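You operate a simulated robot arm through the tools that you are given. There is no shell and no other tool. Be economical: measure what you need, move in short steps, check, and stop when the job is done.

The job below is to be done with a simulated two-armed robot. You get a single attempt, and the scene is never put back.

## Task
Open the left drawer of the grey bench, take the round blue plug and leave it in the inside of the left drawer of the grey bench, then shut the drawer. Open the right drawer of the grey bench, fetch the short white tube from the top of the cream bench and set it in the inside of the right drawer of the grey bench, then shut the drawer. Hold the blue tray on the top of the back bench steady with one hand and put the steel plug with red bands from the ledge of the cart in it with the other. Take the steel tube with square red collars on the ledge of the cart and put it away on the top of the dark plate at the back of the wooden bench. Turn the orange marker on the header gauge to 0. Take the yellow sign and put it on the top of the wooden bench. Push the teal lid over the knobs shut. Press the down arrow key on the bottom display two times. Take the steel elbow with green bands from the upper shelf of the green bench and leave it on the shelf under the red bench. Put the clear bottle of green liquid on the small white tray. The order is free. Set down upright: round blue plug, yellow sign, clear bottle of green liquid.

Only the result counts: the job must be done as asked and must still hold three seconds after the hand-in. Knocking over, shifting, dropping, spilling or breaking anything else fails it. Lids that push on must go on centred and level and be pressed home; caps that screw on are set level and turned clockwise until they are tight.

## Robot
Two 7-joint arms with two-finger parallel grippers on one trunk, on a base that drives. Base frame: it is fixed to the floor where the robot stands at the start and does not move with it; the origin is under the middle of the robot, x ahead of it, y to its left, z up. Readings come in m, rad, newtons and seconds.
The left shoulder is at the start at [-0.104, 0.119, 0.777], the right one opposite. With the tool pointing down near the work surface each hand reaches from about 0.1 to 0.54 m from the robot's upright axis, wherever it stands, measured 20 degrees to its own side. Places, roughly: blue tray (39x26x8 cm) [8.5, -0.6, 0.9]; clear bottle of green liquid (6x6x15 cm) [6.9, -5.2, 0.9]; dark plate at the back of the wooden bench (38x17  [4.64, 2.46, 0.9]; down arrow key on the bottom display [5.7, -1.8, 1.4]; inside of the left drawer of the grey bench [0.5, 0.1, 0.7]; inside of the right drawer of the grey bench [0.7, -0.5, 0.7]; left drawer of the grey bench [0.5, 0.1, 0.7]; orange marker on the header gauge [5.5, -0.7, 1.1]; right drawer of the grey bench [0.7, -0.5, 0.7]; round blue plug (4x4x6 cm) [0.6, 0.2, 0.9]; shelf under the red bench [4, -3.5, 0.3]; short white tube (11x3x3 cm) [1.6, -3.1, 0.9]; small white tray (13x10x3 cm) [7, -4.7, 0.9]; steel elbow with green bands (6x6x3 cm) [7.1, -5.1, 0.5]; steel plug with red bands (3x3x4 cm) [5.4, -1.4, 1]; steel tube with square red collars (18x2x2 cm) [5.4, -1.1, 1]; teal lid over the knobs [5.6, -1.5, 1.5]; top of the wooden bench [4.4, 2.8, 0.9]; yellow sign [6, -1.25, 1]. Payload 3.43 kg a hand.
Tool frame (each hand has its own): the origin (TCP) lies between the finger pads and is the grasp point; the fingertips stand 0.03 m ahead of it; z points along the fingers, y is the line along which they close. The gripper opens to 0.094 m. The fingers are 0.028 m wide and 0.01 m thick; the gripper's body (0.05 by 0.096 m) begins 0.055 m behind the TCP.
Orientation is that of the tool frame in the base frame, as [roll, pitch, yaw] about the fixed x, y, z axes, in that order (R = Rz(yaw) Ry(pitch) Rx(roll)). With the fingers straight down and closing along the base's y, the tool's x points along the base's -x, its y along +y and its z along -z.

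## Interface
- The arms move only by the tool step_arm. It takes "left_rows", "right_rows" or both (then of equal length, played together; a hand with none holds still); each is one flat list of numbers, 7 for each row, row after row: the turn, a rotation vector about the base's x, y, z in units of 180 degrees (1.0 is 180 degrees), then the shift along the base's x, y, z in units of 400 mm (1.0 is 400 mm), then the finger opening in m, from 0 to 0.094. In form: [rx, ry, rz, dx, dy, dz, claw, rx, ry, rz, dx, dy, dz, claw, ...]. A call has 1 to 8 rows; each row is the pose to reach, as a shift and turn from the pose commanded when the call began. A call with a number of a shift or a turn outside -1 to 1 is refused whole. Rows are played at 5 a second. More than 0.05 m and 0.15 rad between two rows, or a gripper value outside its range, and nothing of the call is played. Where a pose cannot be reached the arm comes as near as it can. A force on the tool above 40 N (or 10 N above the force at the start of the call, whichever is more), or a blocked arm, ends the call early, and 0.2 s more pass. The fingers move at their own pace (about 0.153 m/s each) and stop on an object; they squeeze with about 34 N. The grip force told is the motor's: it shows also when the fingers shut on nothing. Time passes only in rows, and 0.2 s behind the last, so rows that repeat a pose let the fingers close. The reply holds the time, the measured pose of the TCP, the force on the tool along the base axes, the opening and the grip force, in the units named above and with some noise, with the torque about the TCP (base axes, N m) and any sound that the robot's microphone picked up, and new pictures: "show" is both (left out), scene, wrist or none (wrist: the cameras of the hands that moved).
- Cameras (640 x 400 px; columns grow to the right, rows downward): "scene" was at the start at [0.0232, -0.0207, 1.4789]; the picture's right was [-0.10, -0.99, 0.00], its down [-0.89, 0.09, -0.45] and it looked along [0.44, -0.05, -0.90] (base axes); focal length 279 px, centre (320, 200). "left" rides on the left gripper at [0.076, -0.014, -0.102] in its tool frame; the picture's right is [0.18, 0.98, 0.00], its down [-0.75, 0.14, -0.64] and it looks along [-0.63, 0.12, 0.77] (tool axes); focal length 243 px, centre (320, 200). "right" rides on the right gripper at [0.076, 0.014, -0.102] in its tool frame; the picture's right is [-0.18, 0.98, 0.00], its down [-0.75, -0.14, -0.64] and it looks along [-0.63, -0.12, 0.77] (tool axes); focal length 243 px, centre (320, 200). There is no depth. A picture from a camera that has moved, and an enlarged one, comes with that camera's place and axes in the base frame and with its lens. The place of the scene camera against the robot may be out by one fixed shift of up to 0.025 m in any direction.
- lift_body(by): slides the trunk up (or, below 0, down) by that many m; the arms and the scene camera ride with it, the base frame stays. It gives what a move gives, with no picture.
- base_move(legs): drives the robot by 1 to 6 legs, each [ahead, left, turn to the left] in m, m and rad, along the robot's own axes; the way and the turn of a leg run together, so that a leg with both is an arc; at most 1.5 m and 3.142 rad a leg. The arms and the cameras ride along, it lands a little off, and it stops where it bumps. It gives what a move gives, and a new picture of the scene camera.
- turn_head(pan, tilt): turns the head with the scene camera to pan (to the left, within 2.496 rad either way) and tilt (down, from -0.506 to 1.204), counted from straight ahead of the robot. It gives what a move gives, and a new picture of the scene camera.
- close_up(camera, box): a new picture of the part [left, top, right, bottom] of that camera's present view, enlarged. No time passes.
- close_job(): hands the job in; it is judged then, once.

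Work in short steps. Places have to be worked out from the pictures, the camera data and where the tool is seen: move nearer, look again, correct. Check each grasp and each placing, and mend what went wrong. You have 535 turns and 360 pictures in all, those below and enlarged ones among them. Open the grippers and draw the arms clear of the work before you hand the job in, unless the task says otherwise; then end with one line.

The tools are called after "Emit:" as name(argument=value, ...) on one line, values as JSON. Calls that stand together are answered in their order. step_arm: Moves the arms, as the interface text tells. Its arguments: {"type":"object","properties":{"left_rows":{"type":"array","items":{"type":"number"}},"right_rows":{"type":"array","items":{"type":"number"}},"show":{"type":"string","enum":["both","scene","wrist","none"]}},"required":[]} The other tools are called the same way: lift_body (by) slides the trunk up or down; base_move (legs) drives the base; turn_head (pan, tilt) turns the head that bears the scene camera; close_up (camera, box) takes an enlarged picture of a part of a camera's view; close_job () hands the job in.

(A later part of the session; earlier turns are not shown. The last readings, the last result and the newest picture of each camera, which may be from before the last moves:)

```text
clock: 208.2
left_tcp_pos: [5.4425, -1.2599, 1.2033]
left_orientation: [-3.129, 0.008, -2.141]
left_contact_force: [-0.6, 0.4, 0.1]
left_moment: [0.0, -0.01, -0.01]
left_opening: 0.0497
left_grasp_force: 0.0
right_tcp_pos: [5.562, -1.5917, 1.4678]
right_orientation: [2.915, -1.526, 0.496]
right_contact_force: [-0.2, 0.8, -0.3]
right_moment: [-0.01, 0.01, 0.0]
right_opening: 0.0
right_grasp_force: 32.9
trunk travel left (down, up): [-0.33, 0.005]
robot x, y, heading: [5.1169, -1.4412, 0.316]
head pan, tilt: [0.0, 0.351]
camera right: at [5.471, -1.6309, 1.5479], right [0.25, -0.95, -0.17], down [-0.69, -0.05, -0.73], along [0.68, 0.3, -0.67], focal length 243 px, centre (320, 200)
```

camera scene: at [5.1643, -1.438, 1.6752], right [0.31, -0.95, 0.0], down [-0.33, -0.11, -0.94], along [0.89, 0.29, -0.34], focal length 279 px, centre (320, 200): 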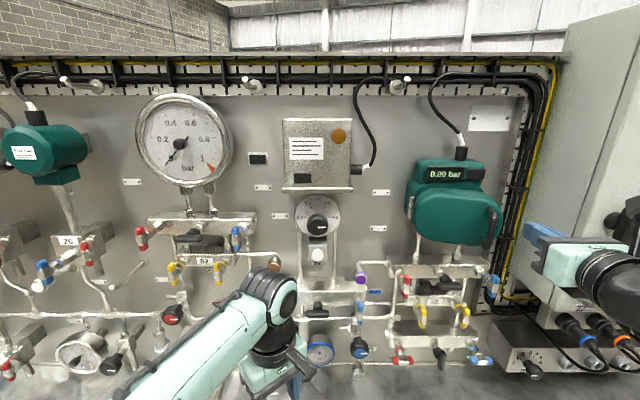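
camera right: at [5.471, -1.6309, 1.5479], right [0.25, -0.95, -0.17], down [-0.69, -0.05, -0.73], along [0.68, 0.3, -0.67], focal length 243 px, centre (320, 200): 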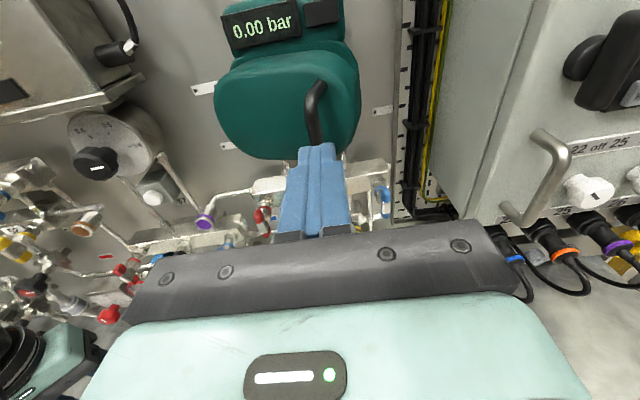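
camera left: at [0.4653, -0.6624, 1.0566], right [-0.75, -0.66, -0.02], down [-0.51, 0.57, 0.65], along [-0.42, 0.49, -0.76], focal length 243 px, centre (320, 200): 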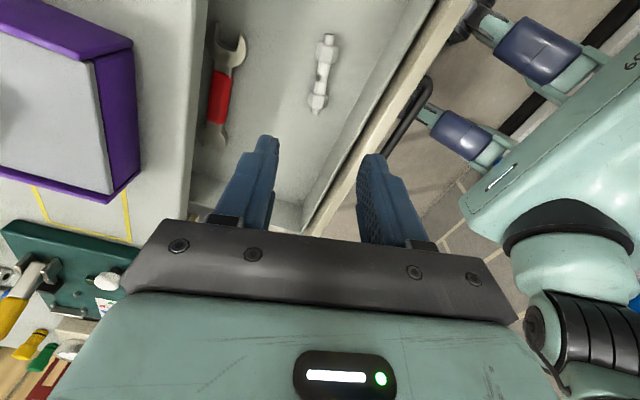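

The handle bar is dead ahead. I'll open the jaw to straddle it and push on the face either side.

Emit:
step_arm(right_rows=[0, 0, 0, 0.03, 0.01, 0, 0.045, 0, 0, 0, 0.07, 0.023, 0, 0.045, 0, 0, 0, 0.1, 0.033, 0.0, 0.045, 0, 0, 0, 0.12, 0.04, 0.0, 0.045, 0, 0, 0, 0.136, 0.045, 0, 0.045, 0, 0, 0, 0.15, 0.05, 0, 0.045, 0, 0, 0, 0.164, 0.055, 0, 0.045, 0, 0, 0, 0.178, 0.06, 0, 0.045], show="wrist")

```text
clock: 210.0
left_tcp_pos: [5.4426, -1.2598, 1.2042]
left_orientation: [-3.127, 0.009, -2.141]
left_contact_force: [0.3, -0.9, -0.2]
left_moment: [0.02, -0.04, 0.01]
left_opening: 0.0502
left_grasp_force: 0.0
right_tcp_pos: [5.6369, -1.5686, 1.4686]
right_orientation: [2.917, -1.526, 0.494]
right_contact_force: [-0.1, 0.0, 0.3]
right_moment: [-0.02, -0.01, 0.01]
right_opening: 0.0451
right_grasp_force: 0.0
trunk travel left (down, up): [-0.33, 0.005]
robot x, y, heading: [5.1175, -1.441, 0.313]
head pan, tilt: [0.0, 0.351]
camera right: at [5.5436, -1.6075, 1.5491], right [0.25, -0.95, -0.17], down [-0.69, -0.05, -0.73], along [0.68, 0.3, -0.67], focal length 243 px, centre (320, 200)
```

right: 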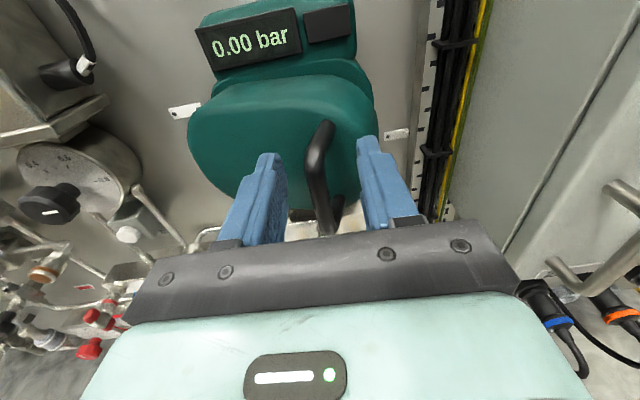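

The bar is between the fingers. I'll keep pushing forward.

Emit:
step_arm(right_rows=[0, 0, 0, 0.018, 0.006, 0, 0.045, 0, 0, 0, 0.036, 0.012, 0, 0.045, 0, 0, 0, 0.05, 0.0165, 0.0, 0.045, 0, 0, 0, 0.064, 0.021, 0.0, 0.045, 0, 0, 0, 0.078, 0.026, 0, 0.045, 0, 0, 0, 0.092, 0.03, 0, 0.045, 0, 0, 0, 0.106, 0.035, 0, 0.045, 0, 0, 0, 0.12, 0.04, 0, 0.045], show="wrist")

```text
clock: 211.8
left_tcp_pos: [5.4383, -1.2666, 1.2052]
left_orientation: [-3.128, 0.012, -2.141]
left_contact_force: [0.8, -0.1, -0.5]
left_moment: [-0.02, -0.02, -0.04]
left_opening: 0.0498
left_grasp_force: 0.0
right_tcp_pos: [5.6812, -1.5631, 1.4674]
right_orientation: [2.962, -1.53, 0.439]
right_contact_force: [-18.9, -28.5, -6.0]
right_moment: [-0.21, -0.32, 1.22]
right_opening: 0.0544
right_grasp_force: 8.4
trunk travel left (down, up): [-0.33, 0.005]
robot x, y, heading: [5.1135, -1.44, 0.312]
head pan, tilt: [0.0, 0.351]
camera right: at [5.5885, -1.6028, 1.5484], right [0.25, -0.95, -0.18], down [-0.69, -0.04, -0.73], along [0.69, 0.3, -0.66], focal length 243 px, centre (320, 200)
```

right: 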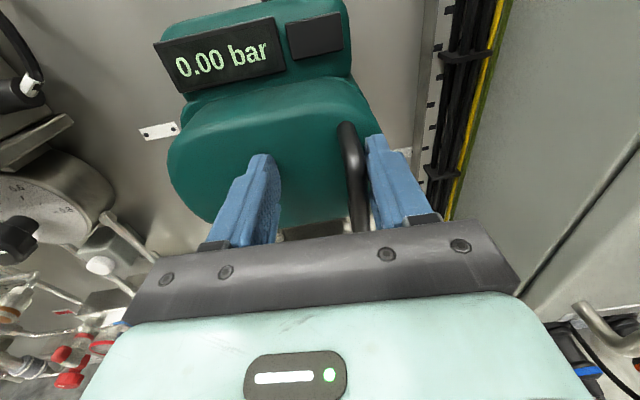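

Almost flush. I'll ease right 1.5 cm to relieve the side load, and push forward again.

Emit:
step_arm(right_rows=[0, 0, 0, 0.012, -0.036, 0, 0.045, 0, 0, 0, 0.024, -0.032, 0, 0.045, 0, 0, 0, 0.036, -0.028, 0.0, 0.045, 0, 0, 0, 0.048, -0.024, 0.0, 0.045, 0, 0, 0, 0.06, -0.02, 0, 0.045, 0, 0, 0, 0.072, -0.016, 0, 0.045, 0, 0, 0, 0.084, -0.012, 0, 0.045], show="both")

```text
clock: 212.4
left_tcp_pos: [5.435, -1.2626, 1.2069]
left_orientation: [-3.124, 0.015, -2.142]
left_contact_force: [0.2, -0.2, -0.3]
left_moment: [0.0, 0.0, 0.0]
left_opening: 0.05
left_grasp_force: 0.1
right_tcp_pos: [5.6833, -1.5628, 1.4674]
right_orientation: [2.891, -1.521, 0.53]
right_contact_force: [-36.9, -9.5, -6.4]
right_moment: [-0.05, -0.26, 1.58]
right_opening: 0.0536
right_grasp_force: 7.2
trunk travel left (down, up): [-0.33, 0.005]
robot x, y, heading: [5.1138, -1.4377, 0.312]
head pan, tilt: [0.0, 0.351]
stopped in row 2 (right hand): the force on the tool passed its limit at 48 N (the readings are from after the stop); the commanded pose is now the measured one
camera scene: at [5.1552, -1.4405, 1.6758], right [0.31, -0.95, 0.0], down [-0.32, -0.1, -0.94], along [0.9, 0.29, -0.34], focal length 279 px, centre (320, 200)
camera right: at [5.5909, -1.6047, 1.5496], right [0.26, -0.95, -0.17], down [-0.69, -0.06, -0.72], along [0.68, 0.31, -0.67], focal length 243 px, centre (320, 200)
```

scene: 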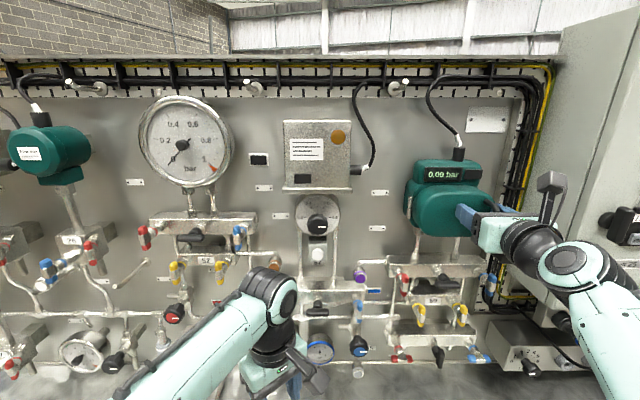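
right: 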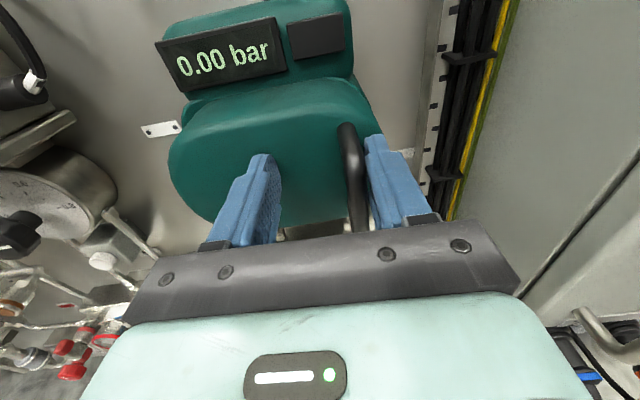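

The push meets a firm stop at 37 N. I'll back off and inspect whether the lid is fully shut.

Emit:
step_arm(right_rows=[0, 0, 0, -0.08, -0.026, 0, 0.05, 0, 0, 0, -0.18, -0.06, 0, 0.05, 0, 0, 0, -0.26, -0.14, 0.0, 0.05, 0, 0, 0, -0.25, -0.24, 0, 0.05], show="wrist")

Emit:
close_up(camera="scene", box=[370, 130, 530, 260])

```text
clock: 213.4
left_tcp_pos: [5.4431, -1.2614, 1.2042]
left_orientation: [-3.127, 0.01, -2.141]
left_contact_force: [0.7, 0.9, -0.3]
left_moment: [-0.01, 0.02, 0.0]
left_opening: 0.0497
left_grasp_force: 0.1
right_tcp_pos: [5.5913, -1.6589, 1.464]
right_orientation: [2.951, -1.518, 0.469]
right_contact_force: [0.5, -0.1, -0.2]
right_moment: [-0.01, 0.01, 0.03]
right_opening: 0.0501
right_grasp_force: 0.0
trunk travel left (down, up): [-0.33, 0.005]
robot x, y, heading: [5.1122, -1.4378, 0.312]
head pan, tilt: [0.0, 0.351]
camera right: at [5.5, -1.6993, 1.545], right [0.26, -0.95, -0.17], down [-0.69, -0.06, -0.72], along [0.67, 0.31, -0.67], focal length 243 px, centre (320, 200)
```

right: 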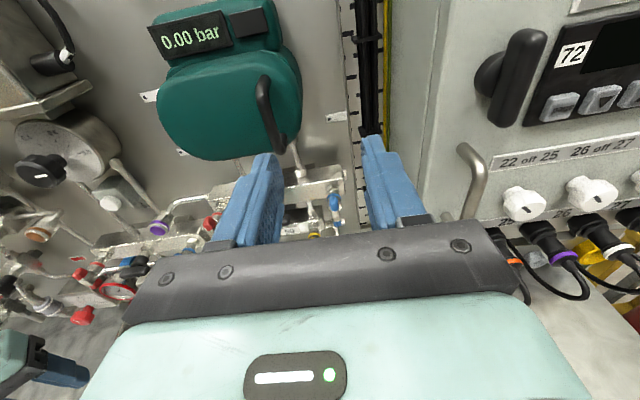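

```text
3.08 times, centred on (450, 195) of scene
camera zoom: at [5.1652, -1.4392, 1.6755], right [0.31, -0.95, 0.0], down [-0.33, -0.1, -0.94], along [0.89, 0.29, -0.34], focal length 860 px, centre (-80, 215)
```

zoom: 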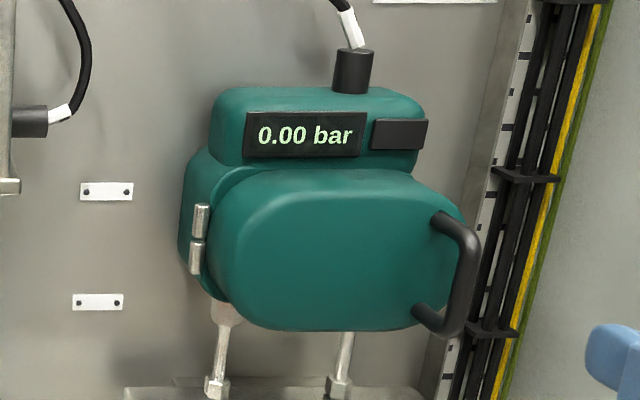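

It looks nearly shut. I'll check the right-hand seam up close with the wrist camera.

Emit:
close_up(camera="right", box=[140, 0, 348, 180])

```text
2.22 times, centred on (244, 90) of right
camera zoom: at [5.5, -1.6993, 1.545], right [0.26, -0.95, -0.17], down [-0.69, -0.06, -0.72], along [0.67, 0.31, -0.67], focal length 539 px, centre (489, 444)
```

zoom: 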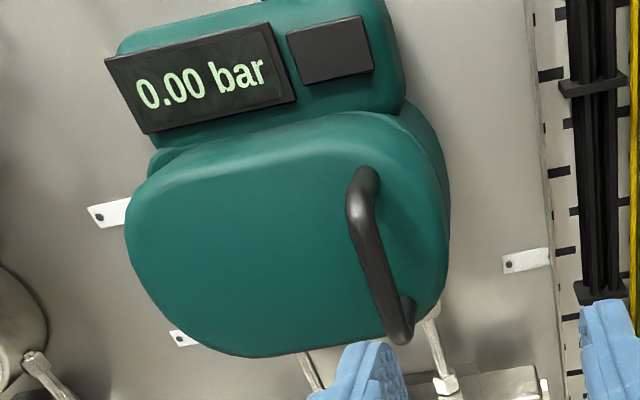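

I can't be fully sure the free edge is home, so I'll press once on the handle bar itself with closed fingers. It's near lateral -3.30, z 1.475.

Emit:
step_arm(right_rows=[0, 0, 0, -0.032, 0.095, 0.02, 0.0, 0, 0, 0, 0.03, 0.115, 0.025, 0, 0, 0, 0, 0.07, 0.128, 0.025, 0.0, 0, 0, 0, 0.09, 0.135, 0.025, 0, 0, 0, 0, 0.105, 0.14, 0.025, 0, 0, 0, 0, 0.12, 0.145, 0.025, 0, 0, 0, 0, 0.135, 0.15, 0.025, 0, 0, 0, 0, 0.15, 0.155, 0.025, 0], show="wrist")

```text
clock: 215.2
left_tcp_pos: [5.4412, -1.2594, 1.2036]
left_orientation: [-3.127, 0.01, -2.139]
left_contact_force: [-0.3, -1.3, -0.7]
left_moment: [-0.03, -0.02, -0.01]
left_opening: 0.05
left_grasp_force: 0.0
right_tcp_pos: [5.6523, -1.5956, 1.475]
right_orientation: [2.918, -1.516, 0.503]
right_contact_force: [-0.6, 1.0, -0.2]
right_moment: [0.0, 0.03, -0.02]
right_opening: 0.0
right_grasp_force: 32.5
trunk travel left (down, up): [-0.33, 0.005]
robot x, y, heading: [5.113, -1.4412, 0.31]
head pan, tilt: [0.0, 0.351]
camera right: at [5.5595, -1.6351, 1.5567], right [0.26, -0.95, -0.17], down [-0.69, -0.06, -0.72], along [0.67, 0.31, -0.67], focal length 243 px, centre (320, 200)
```

right: 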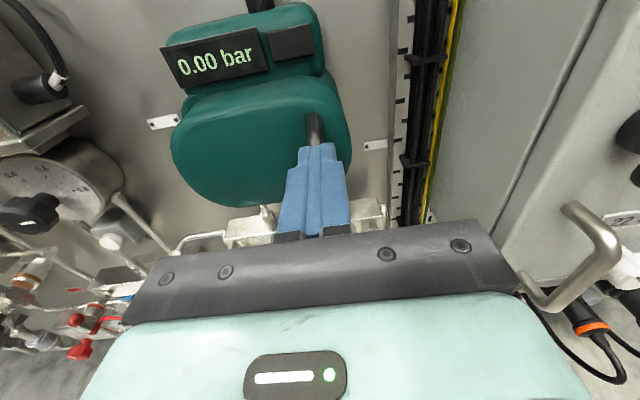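

Right on the bar. I'll press forward in small steps.

Emit:
step_arm(right_rows=[0, 0, 0, 0.014, 0.005, 0, 0.0, 0, 0, 0, 0.028, 0.0095, 0, 0, 0, 0, 0, 0.042, 0.014, 0.0, 0.0, 0, 0, 0, 0.056, 0.019, 0.0, 0, 0, 0, 0, 0.07, 0.0235, 0.0, 0, 0, 0, 0, 0.084, 0.028, 0.0, 0, 0, 0, 0, 0.098, 0.033, 0.0, 0, 0, 0, 0, 0.112, 0.0375, 0.0, 0], show="wrist")

```text
clock: 215.8
left_tcp_pos: [5.4367, -1.2627, 1.2053]
left_orientation: [-3.123, 0.011, -2.145]
left_contact_force: [0.4, 0.0, -0.5]
left_moment: [0.02, 0.0, 0.02]
left_opening: 0.0501
left_grasp_force: 0.1
right_tcp_pos: [5.6542, -1.5935, 1.4781]
right_orientation: [2.87, -1.515, 0.55]
right_contact_force: [-32.1, -7.6, -8.3]
right_moment: [0.17, 0.3, 0.06]
right_opening: 0.0
right_grasp_force: 33.2
trunk travel left (down, up): [-0.33, 0.005]
robot x, y, heading: [5.1132, -1.4402, 0.314]
head pan, tilt: [0.0, 0.351]
stopped in row 3 (right hand): the force on the tool passed its limit at 48 N (the readings are from after the stop); the commanded pose is now the measured one
camera right: at [5.5626, -1.634, 1.5586], right [0.26, -0.95, -0.17], down [-0.69, -0.06, -0.72], along [0.67, 0.3, -0.67], focal length 243 px, centre (320, 200)
```

right: 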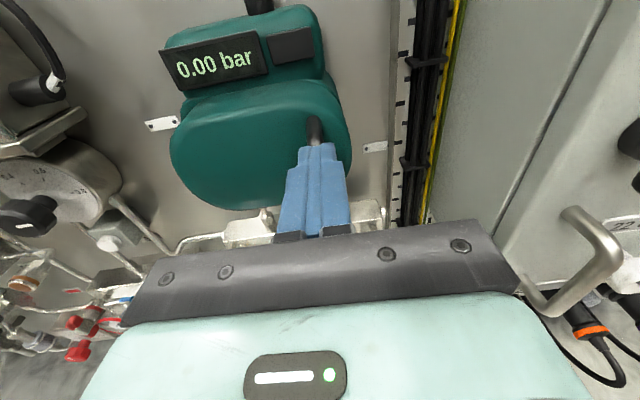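

The handle at the free edge doesn't yield at 48 N, so the lid is shut. I'll retract and drive left 0.72 m to the header gauge.

Emit:
step_arm(right_rows=[0, 0, 0, -0.08, -0.026, 0, 0.0, 0, 0, 0, -0.18, -0.06, 0, 0.0, 0, 0, 0, -0.29, -0.097, -0.05, 0.0, 0, 0, 0, -0.38, -0.127, -0.1, 0.0, 0, 0, 0, -0.47, -0.157, -0.15, 0.03], show="none")

Emit:
base_move(legs=[[-0.03, 0.72, 0.0]])

Emit:
close_up(camera="right", box=[0, 0, 640, 400])

```text
refused: row 3 steps farther than a row can; nothing moved
```

```text
clock: 222.7
left_tcp_pos: [5.1829, -0.5694, 1.2037]
left_orientation: [-3.127, 0.01, -2.132]
left_contact_force: [-0.6, 0.7, -0.7]
left_moment: [-0.02, 0.02, 0.01]
left_opening: 0.0499
left_grasp_force: 0.0
right_tcp_pos: [5.4065, -0.899, 1.4755]
right_orientation: [2.907, -1.512, 0.525]
right_contact_force: [0.3, 0.3, -1.3]
right_moment: [-0.02, 0.01, 0.0]
right_opening: 0.0
right_grasp_force: 32.9
trunk travel left (down, up): [-0.33, 0.005]
robot x, y, heading: [4.8598, -0.751, 0.324]
head pan, tilt: [0.0, 0.351]
camera scene: at [4.9065, -0.7493, 1.6755], right [0.32, -0.95, 0.0], down [-0.33, -0.11, -0.94], along [0.89, 0.3, -0.34], focal length 279 px, centre (320, 200)
```

scene: 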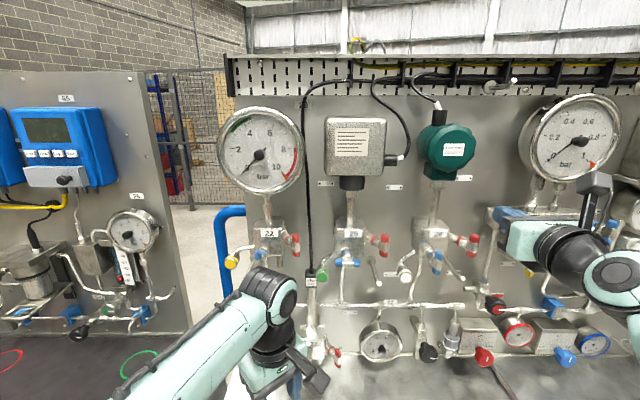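

```text
1.00 times, centred on (320, 200) of right (not enlarged: the box is as wide or as high as the picture)
camera zoom: at [5.3159, -0.9386, 1.5566], right [0.27, -0.95, -0.17], down [-0.69, -0.07, -0.72], along [0.67, 0.31, -0.67], focal length 243 px, centre (320, 200)
```

zoom: 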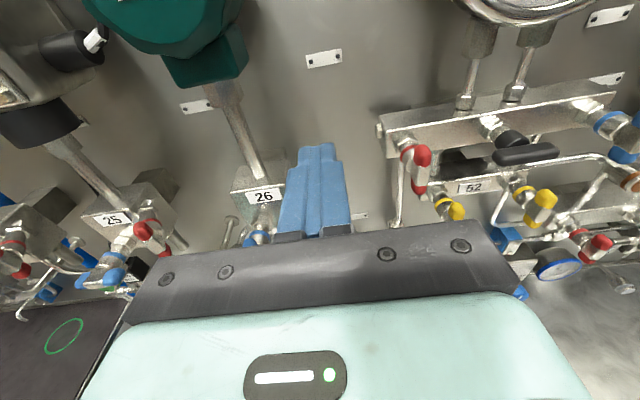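

The retract row was refused, yet the base moved with the hand still out. Nothing reported contact, and I'll check the lid. First I'll retract now.

Emit:
step_arm(right_rows=[0, 0, 0, -0.08, -0.026, 0, 0.0, 0, 0, 0, -0.18, -0.06, 0, 0.0, 0, 0, 0, -0.28, -0.093, 0, 0.03, 0, 0, 0, -0.28, -0.093, -0.1, 0.03, 0, 0, 0, -0.28, -0.093, -0.2, 0.03], show="none")

Emit:
turn_head(pan=-0.7, tilt=0.35)

```text
clock: 223.9
left_tcp_pos: [5.1829, -0.5693, 1.204]
left_orientation: [-3.128, 0.007, -2.132]
left_contact_force: [0.7, 0.2, -0.2]
left_moment: [0.01, 0.01, 0.02]
left_opening: 0.05
left_grasp_force: 0.0
right_tcp_pos: [5.2938, -0.9345, 1.3961]
right_orientation: [2.908, -1.513, 0.523]
right_contact_force: [-0.1, 0.1, -0.7]
right_moment: [-0.02, -0.04, 0.04]
right_opening: 0.0301
right_grasp_force: 0.0
trunk travel left (down, up): [-0.33, 0.005]
robot x, y, heading: [4.8593, -0.7522, 0.325]
head pan, tilt: [0.0, 0.351]
```

```text
clock: 225.0
left_tcp_pos: [5.1822, -0.5691, 1.2041]
left_orientation: [-3.128, 0.008, -2.131]
left_contact_force: [-0.1, 0.2, 0.4]
left_moment: [0.0, -0.01, 0.0]
left_opening: 0.05
left_grasp_force: 0.0
right_tcp_pos: [5.2939, -0.9336, 1.395]
right_orientation: [2.907, -1.513, 0.525]
right_contact_force: [0.0, 0.7, -0.1]
right_moment: [0.03, 0.0, -0.02]
right_opening: 0.03
right_grasp_force: 0.0
trunk travel left (down, up): [-0.33, 0.005]
robot x, y, heading: [4.8558, -0.751, 0.319]
head pan, tilt: [-0.7, 0.351]
camera scene: at [4.9048, -0.813, 1.6755], right [-0.37, -0.93, 0.0], down [-0.32, 0.13, -0.94], along [0.87, -0.35, -0.34], focal length 279 px, centre (320, 200)
```

scene: 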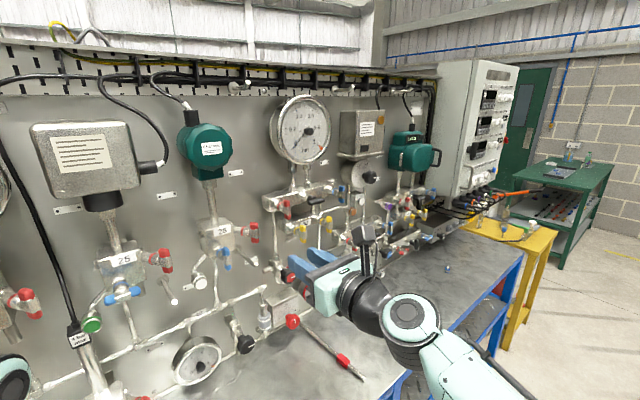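

Emit:
close_up(camera="scene", box=[360, 110, 460, 190])

Emit:
close_up(camera="scene", box=[140, 310, 284, 400])

```text
5.00 times, centred on (410, 150) of scene
camera zoom: at [4.9048, -0.813, 1.6755], right [-0.37, -0.93, 0.0], down [-0.32, 0.13, -0.94], along [0.87, -0.35, -0.34], focal length 1397 px, centre (-130, 450)
```

zoom: 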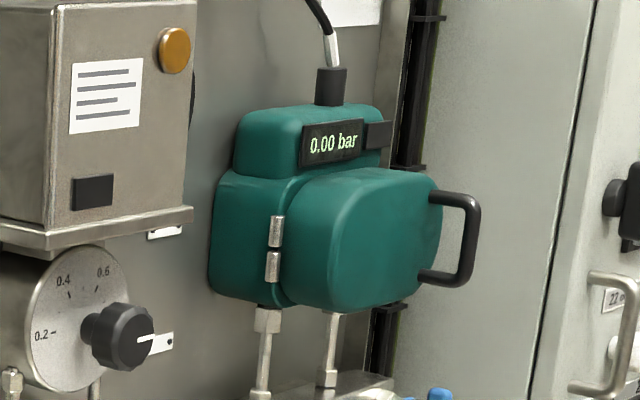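

```text
4.44 times, centred on (212, 355) of scene
camera zoom: at [4.9048, -0.813, 1.6755], right [-0.37, -0.93, 0.0], down [-0.32, 0.13, -0.94], along [0.87, -0.35, -0.34], focal length 1242 px, centre (800, -489)
```

zoom: 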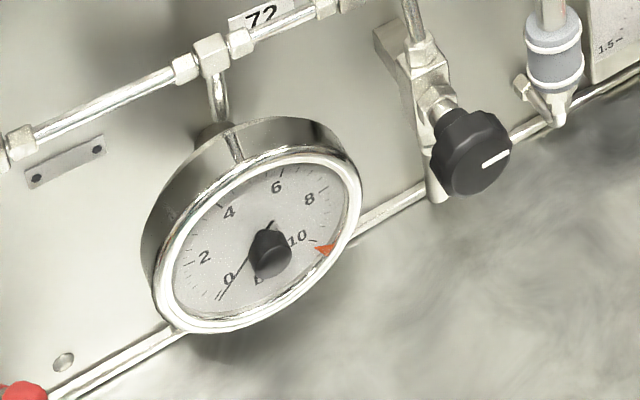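

The lid is shut and undisturbed. From two views the gauge knob's face is near [5.447, -0.731, 1.089], so I'll bring the right hand in front of it.

Emit:
step_arm(right_rows=[0, 0, 0, -0.005, 0.046, -0.096, 0.05, 0, 0, 0, -0.011, 0.092, -0.191, 0.05, 0, 0, 0, -0.016, 0.137, -0.287, 0.05, 0, 0, 0, -0.022, 0.183, -0.383, 0.05, 0, 0, 0, -0.027, 0.229, -0.478, 0.05, 0, 0, 0, -0.032, 0.275, -0.574, 0.05, 0, 0, 0, -0.038, 0.32, -0.67, 0.05, 0, 0, 0, -0.043, 0.366, -0.765, 0.05], show="wrist")

```text
clock: 226.8
left_tcp_pos: [5.1836, -0.5669, 1.2036]
left_orientation: [-3.129, 0.007, -2.131]
left_contact_force: [-0.3, 0.0, 0.0]
left_moment: [-0.01, 0.01, -0.01]
left_opening: 0.0501
left_grasp_force: 0.1
right_tcp_pos: [5.3104, -0.7731, 1.0974]
right_orientation: [2.89, -1.513, 0.542]
right_contact_force: [0.5, -0.1, 0.6]
right_moment: [0.02, 0.03, -0.05]
right_opening: 0.0499
right_grasp_force: 0.0
right hand out of reach, approached as far as the arm can: row 6, 7, 8
trunk travel left (down, up): [-0.33, 0.005]
robot x, y, heading: [4.8563, -0.7537, 0.321]
head pan, tilt: [-0.7, 0.351]
camera right: at [5.2195, -0.8147, 1.1792], right [0.27, -0.95, -0.17], down [-0.69, -0.07, -0.72], along [0.67, 0.31, -0.67], focal length 243 px, centre (320, 200)
```

right: 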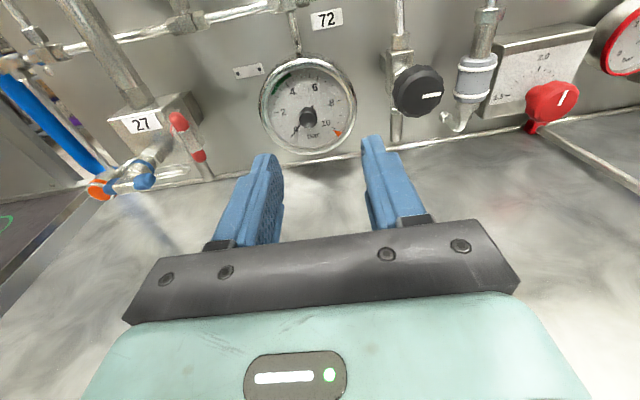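

The knob is about 13 cm ahead, 2 cm lower and 1 cm left. I'll drop the trunk 2 cm and advance 8 cm.

Emit:
lift_body(by=-0.02)

Emit:
step_arm(right_rows=[0, 0, 0, 0.06, 0.04, 0.0, 0.05, 0, 0, 0, 0.12, 0.06, 0.0, 0.05, 0, 0, 0, 0.183, 0.08, 0.0, 0.05], show="wrist")

```text
clock: 227.4
left_tcp_pos: [5.1824, -0.568, 1.1836]
left_orientation: [-3.127, 0.008, -2.13]
left_contact_force: [0.9, -0.3, 0.5]
left_moment: [-0.04, 0.01, -0.01]
left_opening: 0.05
left_grasp_force: 0.0
right_tcp_pos: [5.3124, -0.7752, 1.0779]
right_orientation: [2.912, -1.514, 0.516]
right_contact_force: [0.2, 0.3, -0.1]
right_moment: [0.02, 0.03, 0.0]
right_opening: 0.0497
right_grasp_force: 0.0
trunk travel left (down, up): [-0.31, 0.025]
robot x, y, heading: [4.8548, -0.7527, 0.324]
head pan, tilt: [-0.7, 0.351]
```

```text
clock: 228.2
left_tcp_pos: [5.1831, -0.5683, 1.1849]
left_orientation: [-3.127, 0.006, -2.13]
left_contact_force: [-0.4, 0.7, -0.3]
left_moment: [-0.03, 0.0, -0.01]
left_opening: 0.0501
left_grasp_force: 0.1
right_tcp_pos: [5.3854, -0.7419, 1.0781]
right_orientation: [2.896, -1.513, 0.531]
right_contact_force: [0.2, -0.1, -0.1]
right_moment: [-0.01, -0.04, 0.01]
right_opening: 0.0502
right_grasp_force: 0.0
trunk travel left (down, up): [-0.31, 0.025]
robot x, y, heading: [4.8553, -0.7475, 0.324]
head pan, tilt: [-0.7, 0.351]
camera right: at [5.2938, -0.783, 1.1598], right [0.27, -0.95, -0.17], down [-0.69, -0.07, -0.72], along [0.67, 0.31, -0.67], focal length 243 px, centre (320, 200)
```

right: 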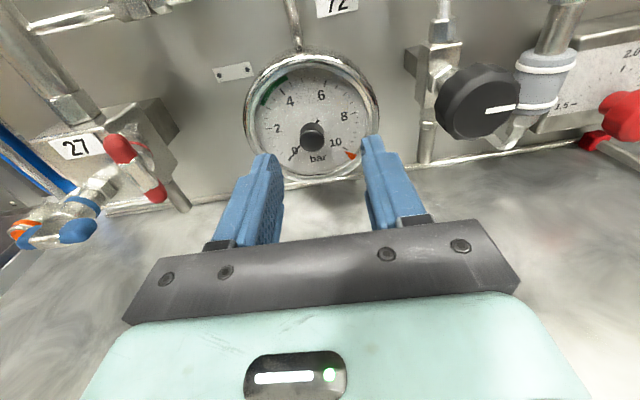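

I need 6 mm left, 8 mm down and 68 mm forward. I'll go in and grip the knob.

Emit:
step_arm(right_rows=[0, 0, 0, -0.005, 0.0145, -0.02, 0.05, 0, 0, 0, 0.055, 0.0345, -0.02, 0.05, 0, 0, 0, 0.115, 0.0545, -0.02, 0.05, 0, 0, 0, 0.157, 0.0685, -0.02, 0.05, 0, 0, 0, 0.157, 0.0685, -0.02, 0.0, 0, 0, 0, 0.157, 0.0685, -0.02, 0.0], show="wrist")

```text
clock: 229.2
left_tcp_pos: [5.1806, -0.569, 1.1845]
left_orientation: [-3.128, 0.01, -2.13]
left_contact_force: [0.3, -0.2, 0.1]
left_moment: [-0.02, 0.0, 0.04]
left_opening: 0.0499
left_grasp_force: 0.2
right_tcp_pos: [5.436, -0.7158, 1.0684]
right_orientation: [2.9, -1.51, 0.533]
right_contact_force: [-19.2, -8.2, 3.3]
right_moment: [0.23, -0.34, 0.56]
right_opening: 0.0495
right_grasp_force: 0.0
trunk travel left (down, up): [-0.31, 0.025]
robot x, y, heading: [4.8566, -0.7498, 0.32]
head pan, tilt: [-0.7, 0.351]
stopped in row 4 (right hand): the force on the tool passed its limit at 54 N (the readings are from after the stop); the commanded pose is now the measured one
camera right: at [5.345, -0.757, 1.1505], right [0.28, -0.95, -0.17], down [-0.69, -0.07, -0.72], along [0.67, 0.32, -0.68], focal length 243 px, centre (320, 200)
```

right: 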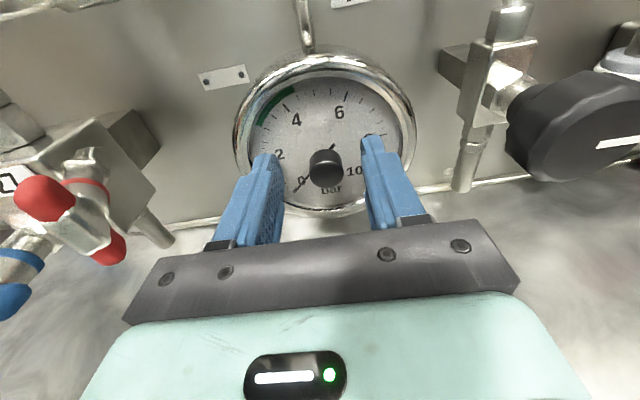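

The tips touched the dial, and the knob sits between the fingers. I'll back off 7 mm, shift 4 mm right and close.

Emit:
step_arm(right_rows=[0, 0, 0, -0.014, -0.012, 0.0, 0.05, 0, 0, 0, -0.014, -0.015, 0.0, 0.05, 0, 0, 0, -0.014, -0.015, 0.0, 0.0, 0, 0, 0, -0.014, -0.015, 0.0, 0.0, 0, 0, 0, -0.014, -0.015, 0.0, 0.0], show="wrist")

```text
clock: 230.4
left_tcp_pos: [5.1828, -0.5689, 1.1841]
left_orientation: [-3.126, 0.009, -2.132]
left_contact_force: [-0.9, 0.2, -0.4]
left_moment: [0.02, -0.04, 0.01]
left_opening: 0.0501
left_grasp_force: 0.1
right_tcp_pos: [5.4308, -0.7204, 1.0683]
right_orientation: [2.908, -1.512, 0.527]
right_contact_force: [0.4, -1.6, -1.5]
right_moment: [0.06, -0.15, 0.72]
right_opening: 0.0188
right_grasp_force: 45.3
trunk travel left (down, up): [-0.31, 0.025]
robot x, y, heading: [4.8589, -0.7522, 0.323]
head pan, tilt: [-0.7, 0.351]
camera right: at [5.3403, -0.7626, 1.1505], right [0.28, -0.95, -0.17], down [-0.69, -0.07, -0.72], along [0.67, 0.32, -0.68], focal length 243 px, centre (320, 200)
```

right: 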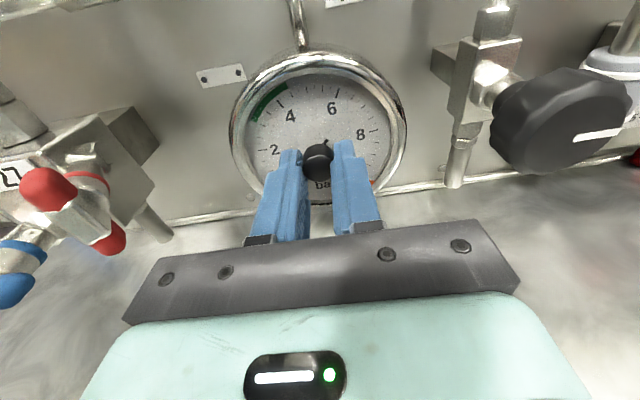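

The knob is gripped. I'll turn it counter-clockwise about 60°.

Emit:
step_arm(right_rows=[-0.0427, -0.0142, 0, 0, 0, 0, 0, -0.0854, -0.0284, 0, 0, 0, 0, 0, -0.1281, -0.0426, 0, 0, 0, 0, 0, -0.1708, -0.0568, 0, 0, 0, 0, 0, -0.2135, -0.071, 0, 0, 0, 0, 0, -0.2562, -0.0852, 0, 0, 0, 0, 0, -0.2989, -0.0994, 0, 0, 0, 0, 0, -0.3416, -0.1136, 0, 0, 0, 0, 0], show="wrist")

```text
clock: 232.2
left_tcp_pos: [5.1822, -0.5695, 1.1831]
left_orientation: [-3.127, 0.009, -2.132]
left_contact_force: [-0.5, -0.4, 0.3]
left_moment: [0.02, 0.03, -0.02]
left_opening: 0.0497
left_grasp_force: 0.1
right_tcp_pos: [5.4306, -0.7236, 1.0681]
right_orientation: [1.57, -0.425, 1.825]
right_contact_force: [-0.3, -7.3, 2.3]
right_moment: [-0.25, 0.86, -0.39]
right_opening: 0.0188
right_grasp_force: 45.0
trunk travel left (down, up): [-0.31, 0.025]
robot x, y, heading: [4.8559, -0.7509, 0.322]
head pan, tilt: [-0.7, 0.351]
camera right: at [5.3155, -0.6876, 1.1129], right [0.14, -0.55, 0.82], down [-0.46, -0.77, -0.44], along [0.87, -0.32, -0.37], focal length 243 px, centre (320, 200)
```

right: 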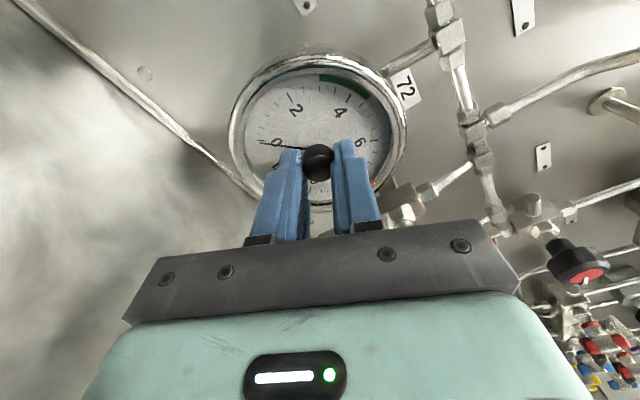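

The marker follows the knob one to one. I'll try turning on without regripping.

Emit:
step_arm(right_rows=[-0.0427, -0.0142, 0, 0, 0, 0, 0, -0.0854, -0.0284, 0, 0, 0, 0, 0, -0.1281, -0.0426, 0, 0, 0, 0, 0, -0.1708, -0.0568, 0, 0, 0, 0, 0, -0.2135, -0.071, 0, 0, 0, 0, 0, -0.2562, -0.0852, 0, 0, 0, 0, 0, -0.2989, -0.0994, 0, 0, 0, 0, 0, -0.3416, -0.1136, 0, 0, 0, 0, 0], show="wrist")

```text
clock: 234.0
left_tcp_pos: [5.1811, -0.5687, 1.1832]
left_orientation: [-3.128, 0.008, -2.13]
left_contact_force: [0.3, -0.5, -0.1]
left_moment: [-0.02, -0.02, -0.01]
left_opening: 0.0501
left_grasp_force: 0.0
right_tcp_pos: [5.4307, -0.7236, 1.0714]
right_orientation: [1.486, 0.702, 1.808]
right_contact_force: [4.3, -11.4, 15.6]
right_moment: [-0.23, 0.75, -0.07]
right_opening: 0.019
right_grasp_force: 44.5
trunk travel left (down, up): [-0.31, 0.025]
robot x, y, heading: [4.8604, -0.7507, 0.322]
head pan, tilt: [-0.7, 0.351]
camera right: at [5.3159, -0.6879, 1.0252], right [-0.2, 0.46, 0.87], down [-0.45, -0.83, 0.34], along [0.87, -0.32, 0.37], focal length 243 px, centre (320, 200)
```

right: 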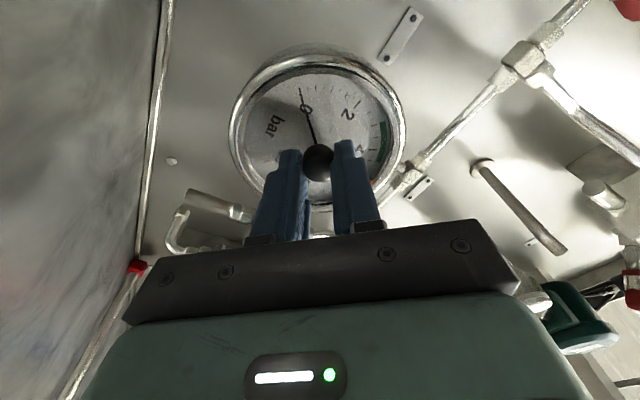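

130° done. I'll go on.

Emit:
step_arm(right_rows=[-0.0427, -0.0142, 0, 0, 0, 0, 0, -0.0854, -0.0284, 0, 0, 0, 0, 0, -0.1281, -0.0426, 0, 0, 0, 0, 0, -0.1708, -0.0568, 0, 0, 0, 0, 0, -0.2135, -0.071, 0, 0, 0, 0, 0, -0.2562, -0.0852, 0, 0, 0, 0, 0, -0.2989, -0.0994, 0, 0, 0, 0, 0, -0.3416, -0.1136, 0, 0, 0, 0, 0], show="wrist")

```text
clock: 235.8
left_tcp_pos: [5.1811, -0.5689, 1.1854]
left_orientation: [-3.128, 0.009, -2.131]
left_contact_force: [0.6, -0.6, 0.2]
left_moment: [0.01, 0.01, 0.02]
left_opening: 0.0499
left_grasp_force: 0.2
right_tcp_pos: [5.4301, -0.723, 1.0716]
right_orientation: [-1.352, 1.298, -0.998]
right_contact_force: [5.0, -3.3, 21.1]
right_moment: [0.05, -0.14, -1.0]
right_opening: 0.0188
right_grasp_force: 45.1
trunk travel left (down, up): [-0.31, 0.025]
robot x, y, heading: [4.8555, -0.7507, 0.324]
head pan, tilt: [-0.7, 0.351]
camera right: at [5.3412, -0.7629, 0.9877], right [-0.35, 0.93, -0.08], down [-0.66, -0.18, 0.72], along [0.66, 0.31, 0.68], focal length 243 px, centre (320, 200)
```

right: 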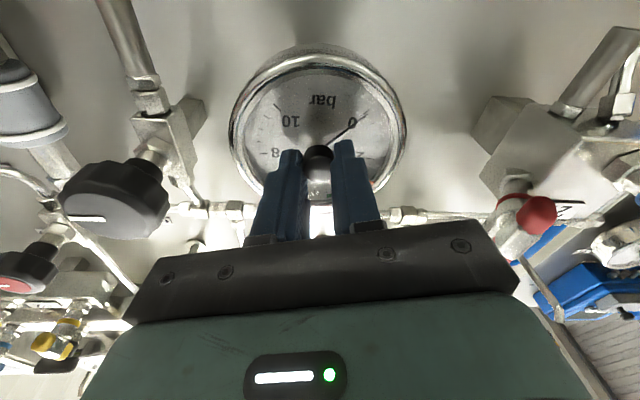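

About 194° turned. I'll turn 65° more, then judge the remainder by eye.

Emit:
step_arm(right_rows=[-0.0427, -0.0142, 0, 0, 0, 0, 0, -0.0854, -0.0284, 0, 0, 0, 0, 0, -0.1281, -0.0426, 0, 0, 0, 0, 0, -0.1708, -0.0568, 0, 0, 0, 0, 0, -0.2135, -0.071, 0, 0, 0, 0, 0, -0.2562, -0.0852, 0, 0, 0, 0, 0, -0.2989, -0.0994, 0, 0, 0, 0, 0, -0.3416, -0.1136, 0, 0, 0, 0, 0], show="wrist")

```text
clock: 237.6
left_tcp_pos: [5.1821, -0.5684, 1.1833]
left_orientation: [-3.128, 0.009, -2.131]
left_contact_force: [0.2, 0.1, -0.8]
left_moment: [-0.01, -0.02, -0.01]
left_opening: 0.05
left_grasp_force: 0.1
right_tcp_pos: [5.4301, -0.7214, 1.0701]
right_orientation: [-1.578, 0.173, -1.188]
right_contact_force: [6.0, 0.9, 16.5]
right_moment: [0.39, -1.24, 1.01]
right_opening: 0.0188
right_grasp_force: 44.7
trunk travel left (down, up): [-0.31, 0.025]
robot x, y, heading: [4.8573, -0.7505, 0.321]
head pan, tilt: [-0.7, 0.351]
camera right: at [5.362, -0.8271, 1.0441], right [-0.14, 0.32, -0.94], down [-0.86, 0.43, 0.27], along [0.49, 0.85, 0.22], focal length 243 px, centre (320, 200)
```

right: 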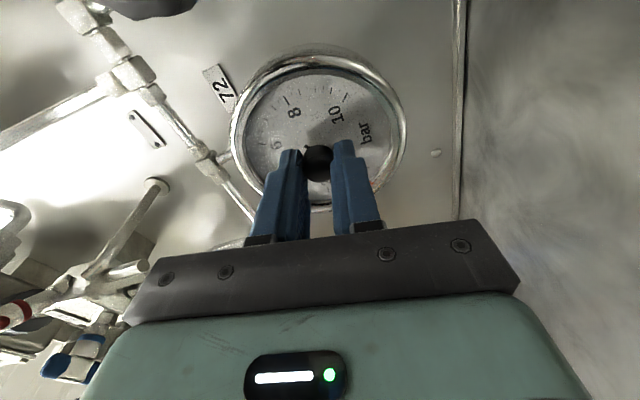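

About 259° now. I'll turn 11° more, then open and back away to read the dial.

Emit:
step_arm(right_rows=[-0.0285, -0.0095, 0, 0, 0, 0, 0, -0.057, -0.019, 0, 0, 0, 0, 0, -0.057, -0.019, 0, 0, 0, 0, 0, -0.057, -0.019, 0, 0, 0, 0, 0.05, -0.057, -0.019, 0, 0, 0, 0, 0.05, -0.057, -0.019, 0, -0.06, -0.02, 0, 0.05, -0.057, -0.019, 0, -0.16, -0.053, 0, 0.05, -0.057, -0.019, 0, -0.26, -0.086, 0, 0.05], show="wrist")

```text
clock: 239.4
left_tcp_pos: [5.1814, -0.5684, 1.184]
left_orientation: [-3.129, 0.009, -2.131]
left_contact_force: [0.0, -0.8, -0.5]
left_moment: [-0.02, -0.01, 0.01]
left_opening: 0.0501
left_grasp_force: 0.0
right_tcp_pos: [5.3255, -0.7554, 1.0688]
right_orientation: [-1.599, -0.013, -1.19]
right_contact_force: [0.3, -0.2, -0.7]
right_moment: [0.02, 0.0, 0.0]
right_opening: 0.0498
right_grasp_force: 0.0
trunk travel left (down, up): [-0.31, 0.025]
robot x, y, heading: [4.8577, -0.7519, 0.321]
head pan, tilt: [-0.7, 0.351]
camera right: at [5.2573, -0.8646, 1.0571], right [-0.09, 0.15, -0.98], down [-0.87, 0.47, 0.15], along [0.48, 0.87, 0.09], focal length 243 px, centre (320, 200)
```

right: 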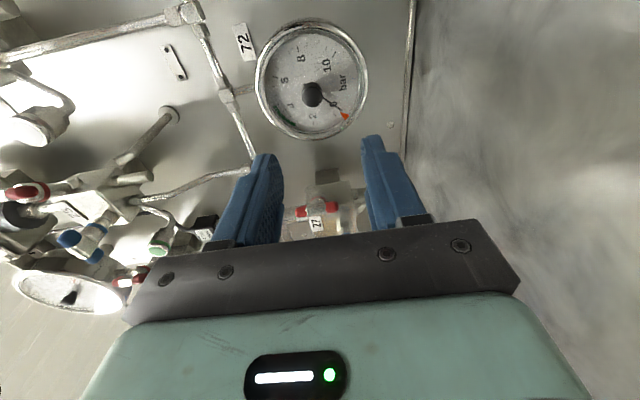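

Now I'll zoom in on the dial to read the marker against 0.

Emit:
close_up(camera="right", box=[248, 15, 376, 145])

Emit:
turn_head(pan=-0.2, tilt=0.7)

```text
3.08 times, centred on (312, 80) of right
camera zoom: at [5.2573, -0.8646, 1.0571], right [-0.09, 0.15, -0.98], down [-0.87, 0.47, 0.15], along [0.48, 0.87, 0.09], focal length 746 px, centre (345, 569)
```

zoom: 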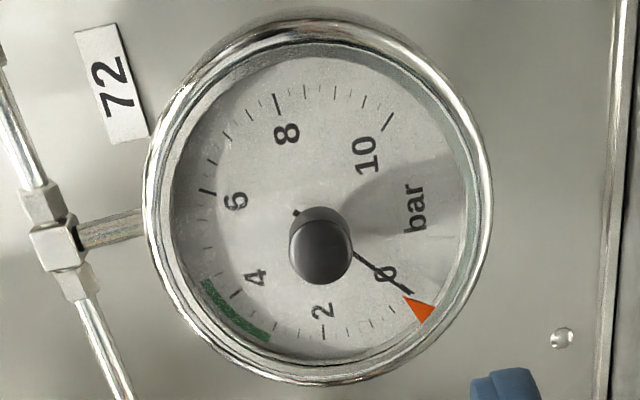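

```text
clock: 240.3
left_tcp_pos: [5.1822, -0.5683, 1.1831]
left_orientation: [-3.128, 0.008, -2.131]
left_contact_force: [-1.5, 0.5, -0.5]
left_moment: [0.01, 0.02, -0.04]
left_opening: 0.0502
left_grasp_force: 0.1
right_tcp_pos: [5.3261, -0.754, 1.0673]
right_orientation: [-1.601, -0.013, -1.19]
right_contact_force: [0.7, 0.0, 0.2]
right_moment: [0.07, 0.04, -0.01]
right_opening: 0.0501
right_grasp_force: 0.1
trunk travel left (down, up): [-0.31, 0.025]
robot x, y, heading: [4.8553, -0.7504, 0.322]
head pan, tilt: [-0.201, 0.7]
camera scene: at [4.9028, -0.7686, 1.624], right [0.12, -0.99, 0.0], down [-0.64, -0.08, -0.77], along [0.76, 0.09, -0.64], focal length 279 px, centre (320, 200)
```

scene: 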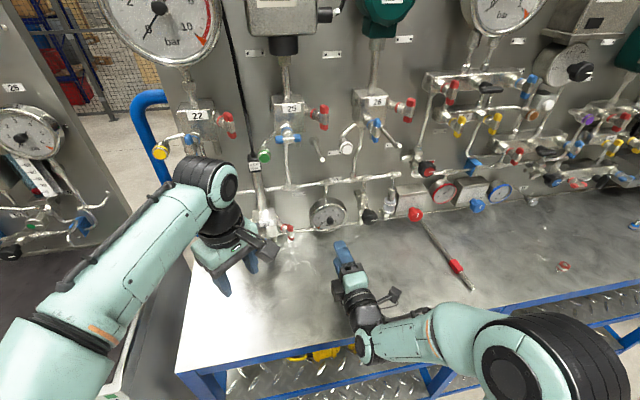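

The marker sits on 0, level with the resting needle's end. Next is the red-banded steel plug, near [5.46, -1.37, 0.98]. I'll turn the right hand to point down while raising it.

Emit:
step_arm(right_rows=[-0.0144, 0.0431, 0, -0.02, -0.007, 0.05, 0.05, -0.0287, 0.0863, 0, -0.04, -0.013, 0.1, 0.05, -0.0431, 0.1294, 0, -0.06, -0.02, 0.15, 0.05, -0.0575, 0.1725, 0, -0.08, -0.027, 0.2, 0.05, -0.0718, 0.2157, 0, -0.1, -0.033, 0.25, 0.05, -0.0862, 0.2588, 0, -0.12, -0.04, 0.25, 0.05, -0.1005, 0.302, 0, -0.12, -0.04, 0.25, 0.05, -0.1149, 0.345, 0, -0.12, -0.04, 0.25, 0.05], show="none")

Emit:
step_arm(right_rows=[-0.0144, 0.0431, 0, 0, 0, 0, 0.06, -0.0287, 0.0863, 0, 0, 0, 0, 0.06, -0.0431, 0.1294, 0, 0, 0, 0, 0.06], show="none")

Emit:
base_move(legs=[[-0.06, -0.65, 0.0]])

Emit:
close_up(camera="right", box=[0, 0, 640, 400])

```text
clock: 242.2
left_tcp_pos: [5.1827, -0.5696, 1.1844]
left_orientation: [-3.127, 0.01, -2.132]
left_contact_force: [0.3, 0.4, 0.1]
left_moment: [0.01, -0.01, -0.02]
left_opening: 0.0502
left_grasp_force: 0.0
right_tcp_pos: [5.3002, -0.7671, 1.1329]
right_orientation: [-2.037, 0.019, -1.197]
right_contact_force: [-0.4, 0.4, 0.2]
right_moment: [0.01, -0.02, 0.0]
right_opening: 0.0498
right_grasp_force: 0.2
right hand out of reach, approached as far as the arm can: row 4, 5, 6, 7, 8
trunk travel left (down, up): [-0.31, 0.025]
robot x, y, heading: [4.8576, -0.7501, 0.323]
head pan, tilt: [-0.201, 0.7]
```

```text
clock: 242.9
left_tcp_pos: [5.1828, -0.5683, 1.1841]
left_orientation: [-3.128, 0.009, -2.132]
left_contact_force: [-0.7, -0.2, -1.7]
left_moment: [-0.02, -0.01, -0.03]
left_opening: 0.0501
left_grasp_force: 0.1
right_tcp_pos: [5.3002, -0.7714, 1.1376]
right_orientation: [-2.045, 0.026, -1.202]
right_contact_force: [0.5, -0.4, 0.3]
right_moment: [0.01, -0.01, -0.04]
right_opening: 0.0599
right_grasp_force: 0.1
right hand out of reach, approached as far as the arm can: row 1, 2, 3
trunk travel left (down, up): [-0.31, 0.025]
robot x, y, heading: [4.8579, -0.7468, 0.322]
head pan, tilt: [-0.201, 0.7]
```

```text
clock: 249.1
left_tcp_pos: [5.3313, -1.1956, 1.1839]
left_orientation: [-3.128, 0.009, -2.121]
left_contact_force: [0.4, 1.6, 0.1]
left_moment: [0.0, 0.01, 0.0]
left_opening: 0.0502
left_grasp_force: 0.0
right_tcp_pos: [5.4515, -1.3965, 1.1357]
right_orientation: [-2.045, 0.026, -1.189]
right_contact_force: [0.1, 0.4, -0.3]
right_moment: [0.0, 0.03, -0.01]
right_opening: 0.0603
right_grasp_force: 0.1
trunk travel left (down, up): [-0.31, 0.025]
robot x, y, heading: [5.0101, -1.3774, 0.334]
head pan, tilt: [-0.201, 0.7]
camera scene: at [5.0525, -1.398, 1.6239], right [0.13, -0.99, 0.0], down [-0.64, -0.08, -0.76], along [0.76, 0.1, -0.64], focal length 279 px, centre (320, 200)
```

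scene: 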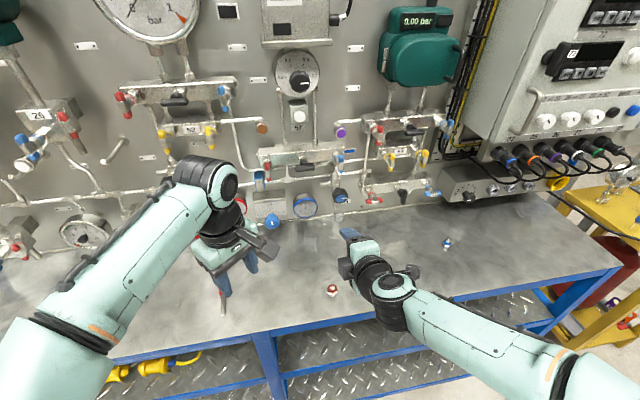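

```text
1.00 times, centred on (320, 200) of right (not enlarged: the box is as wide or as high as the picture)
camera zoom: at [5.3874, -1.504, 1.1689], right [-0.49, 0.02, -0.87], down [-0.75, 0.5, 0.44], along [0.45, 0.86, -0.23], focal length 243 px, centre (320, 200)
```

zoom: 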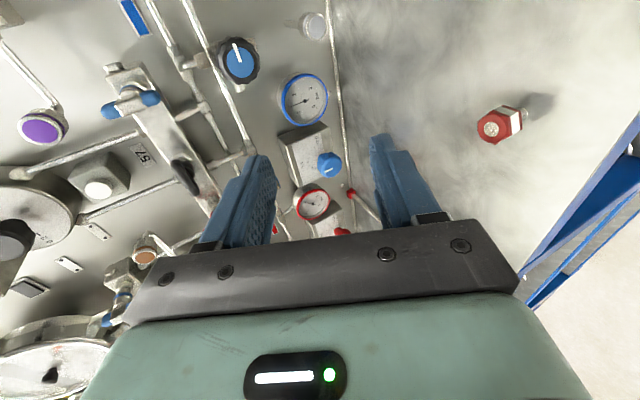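

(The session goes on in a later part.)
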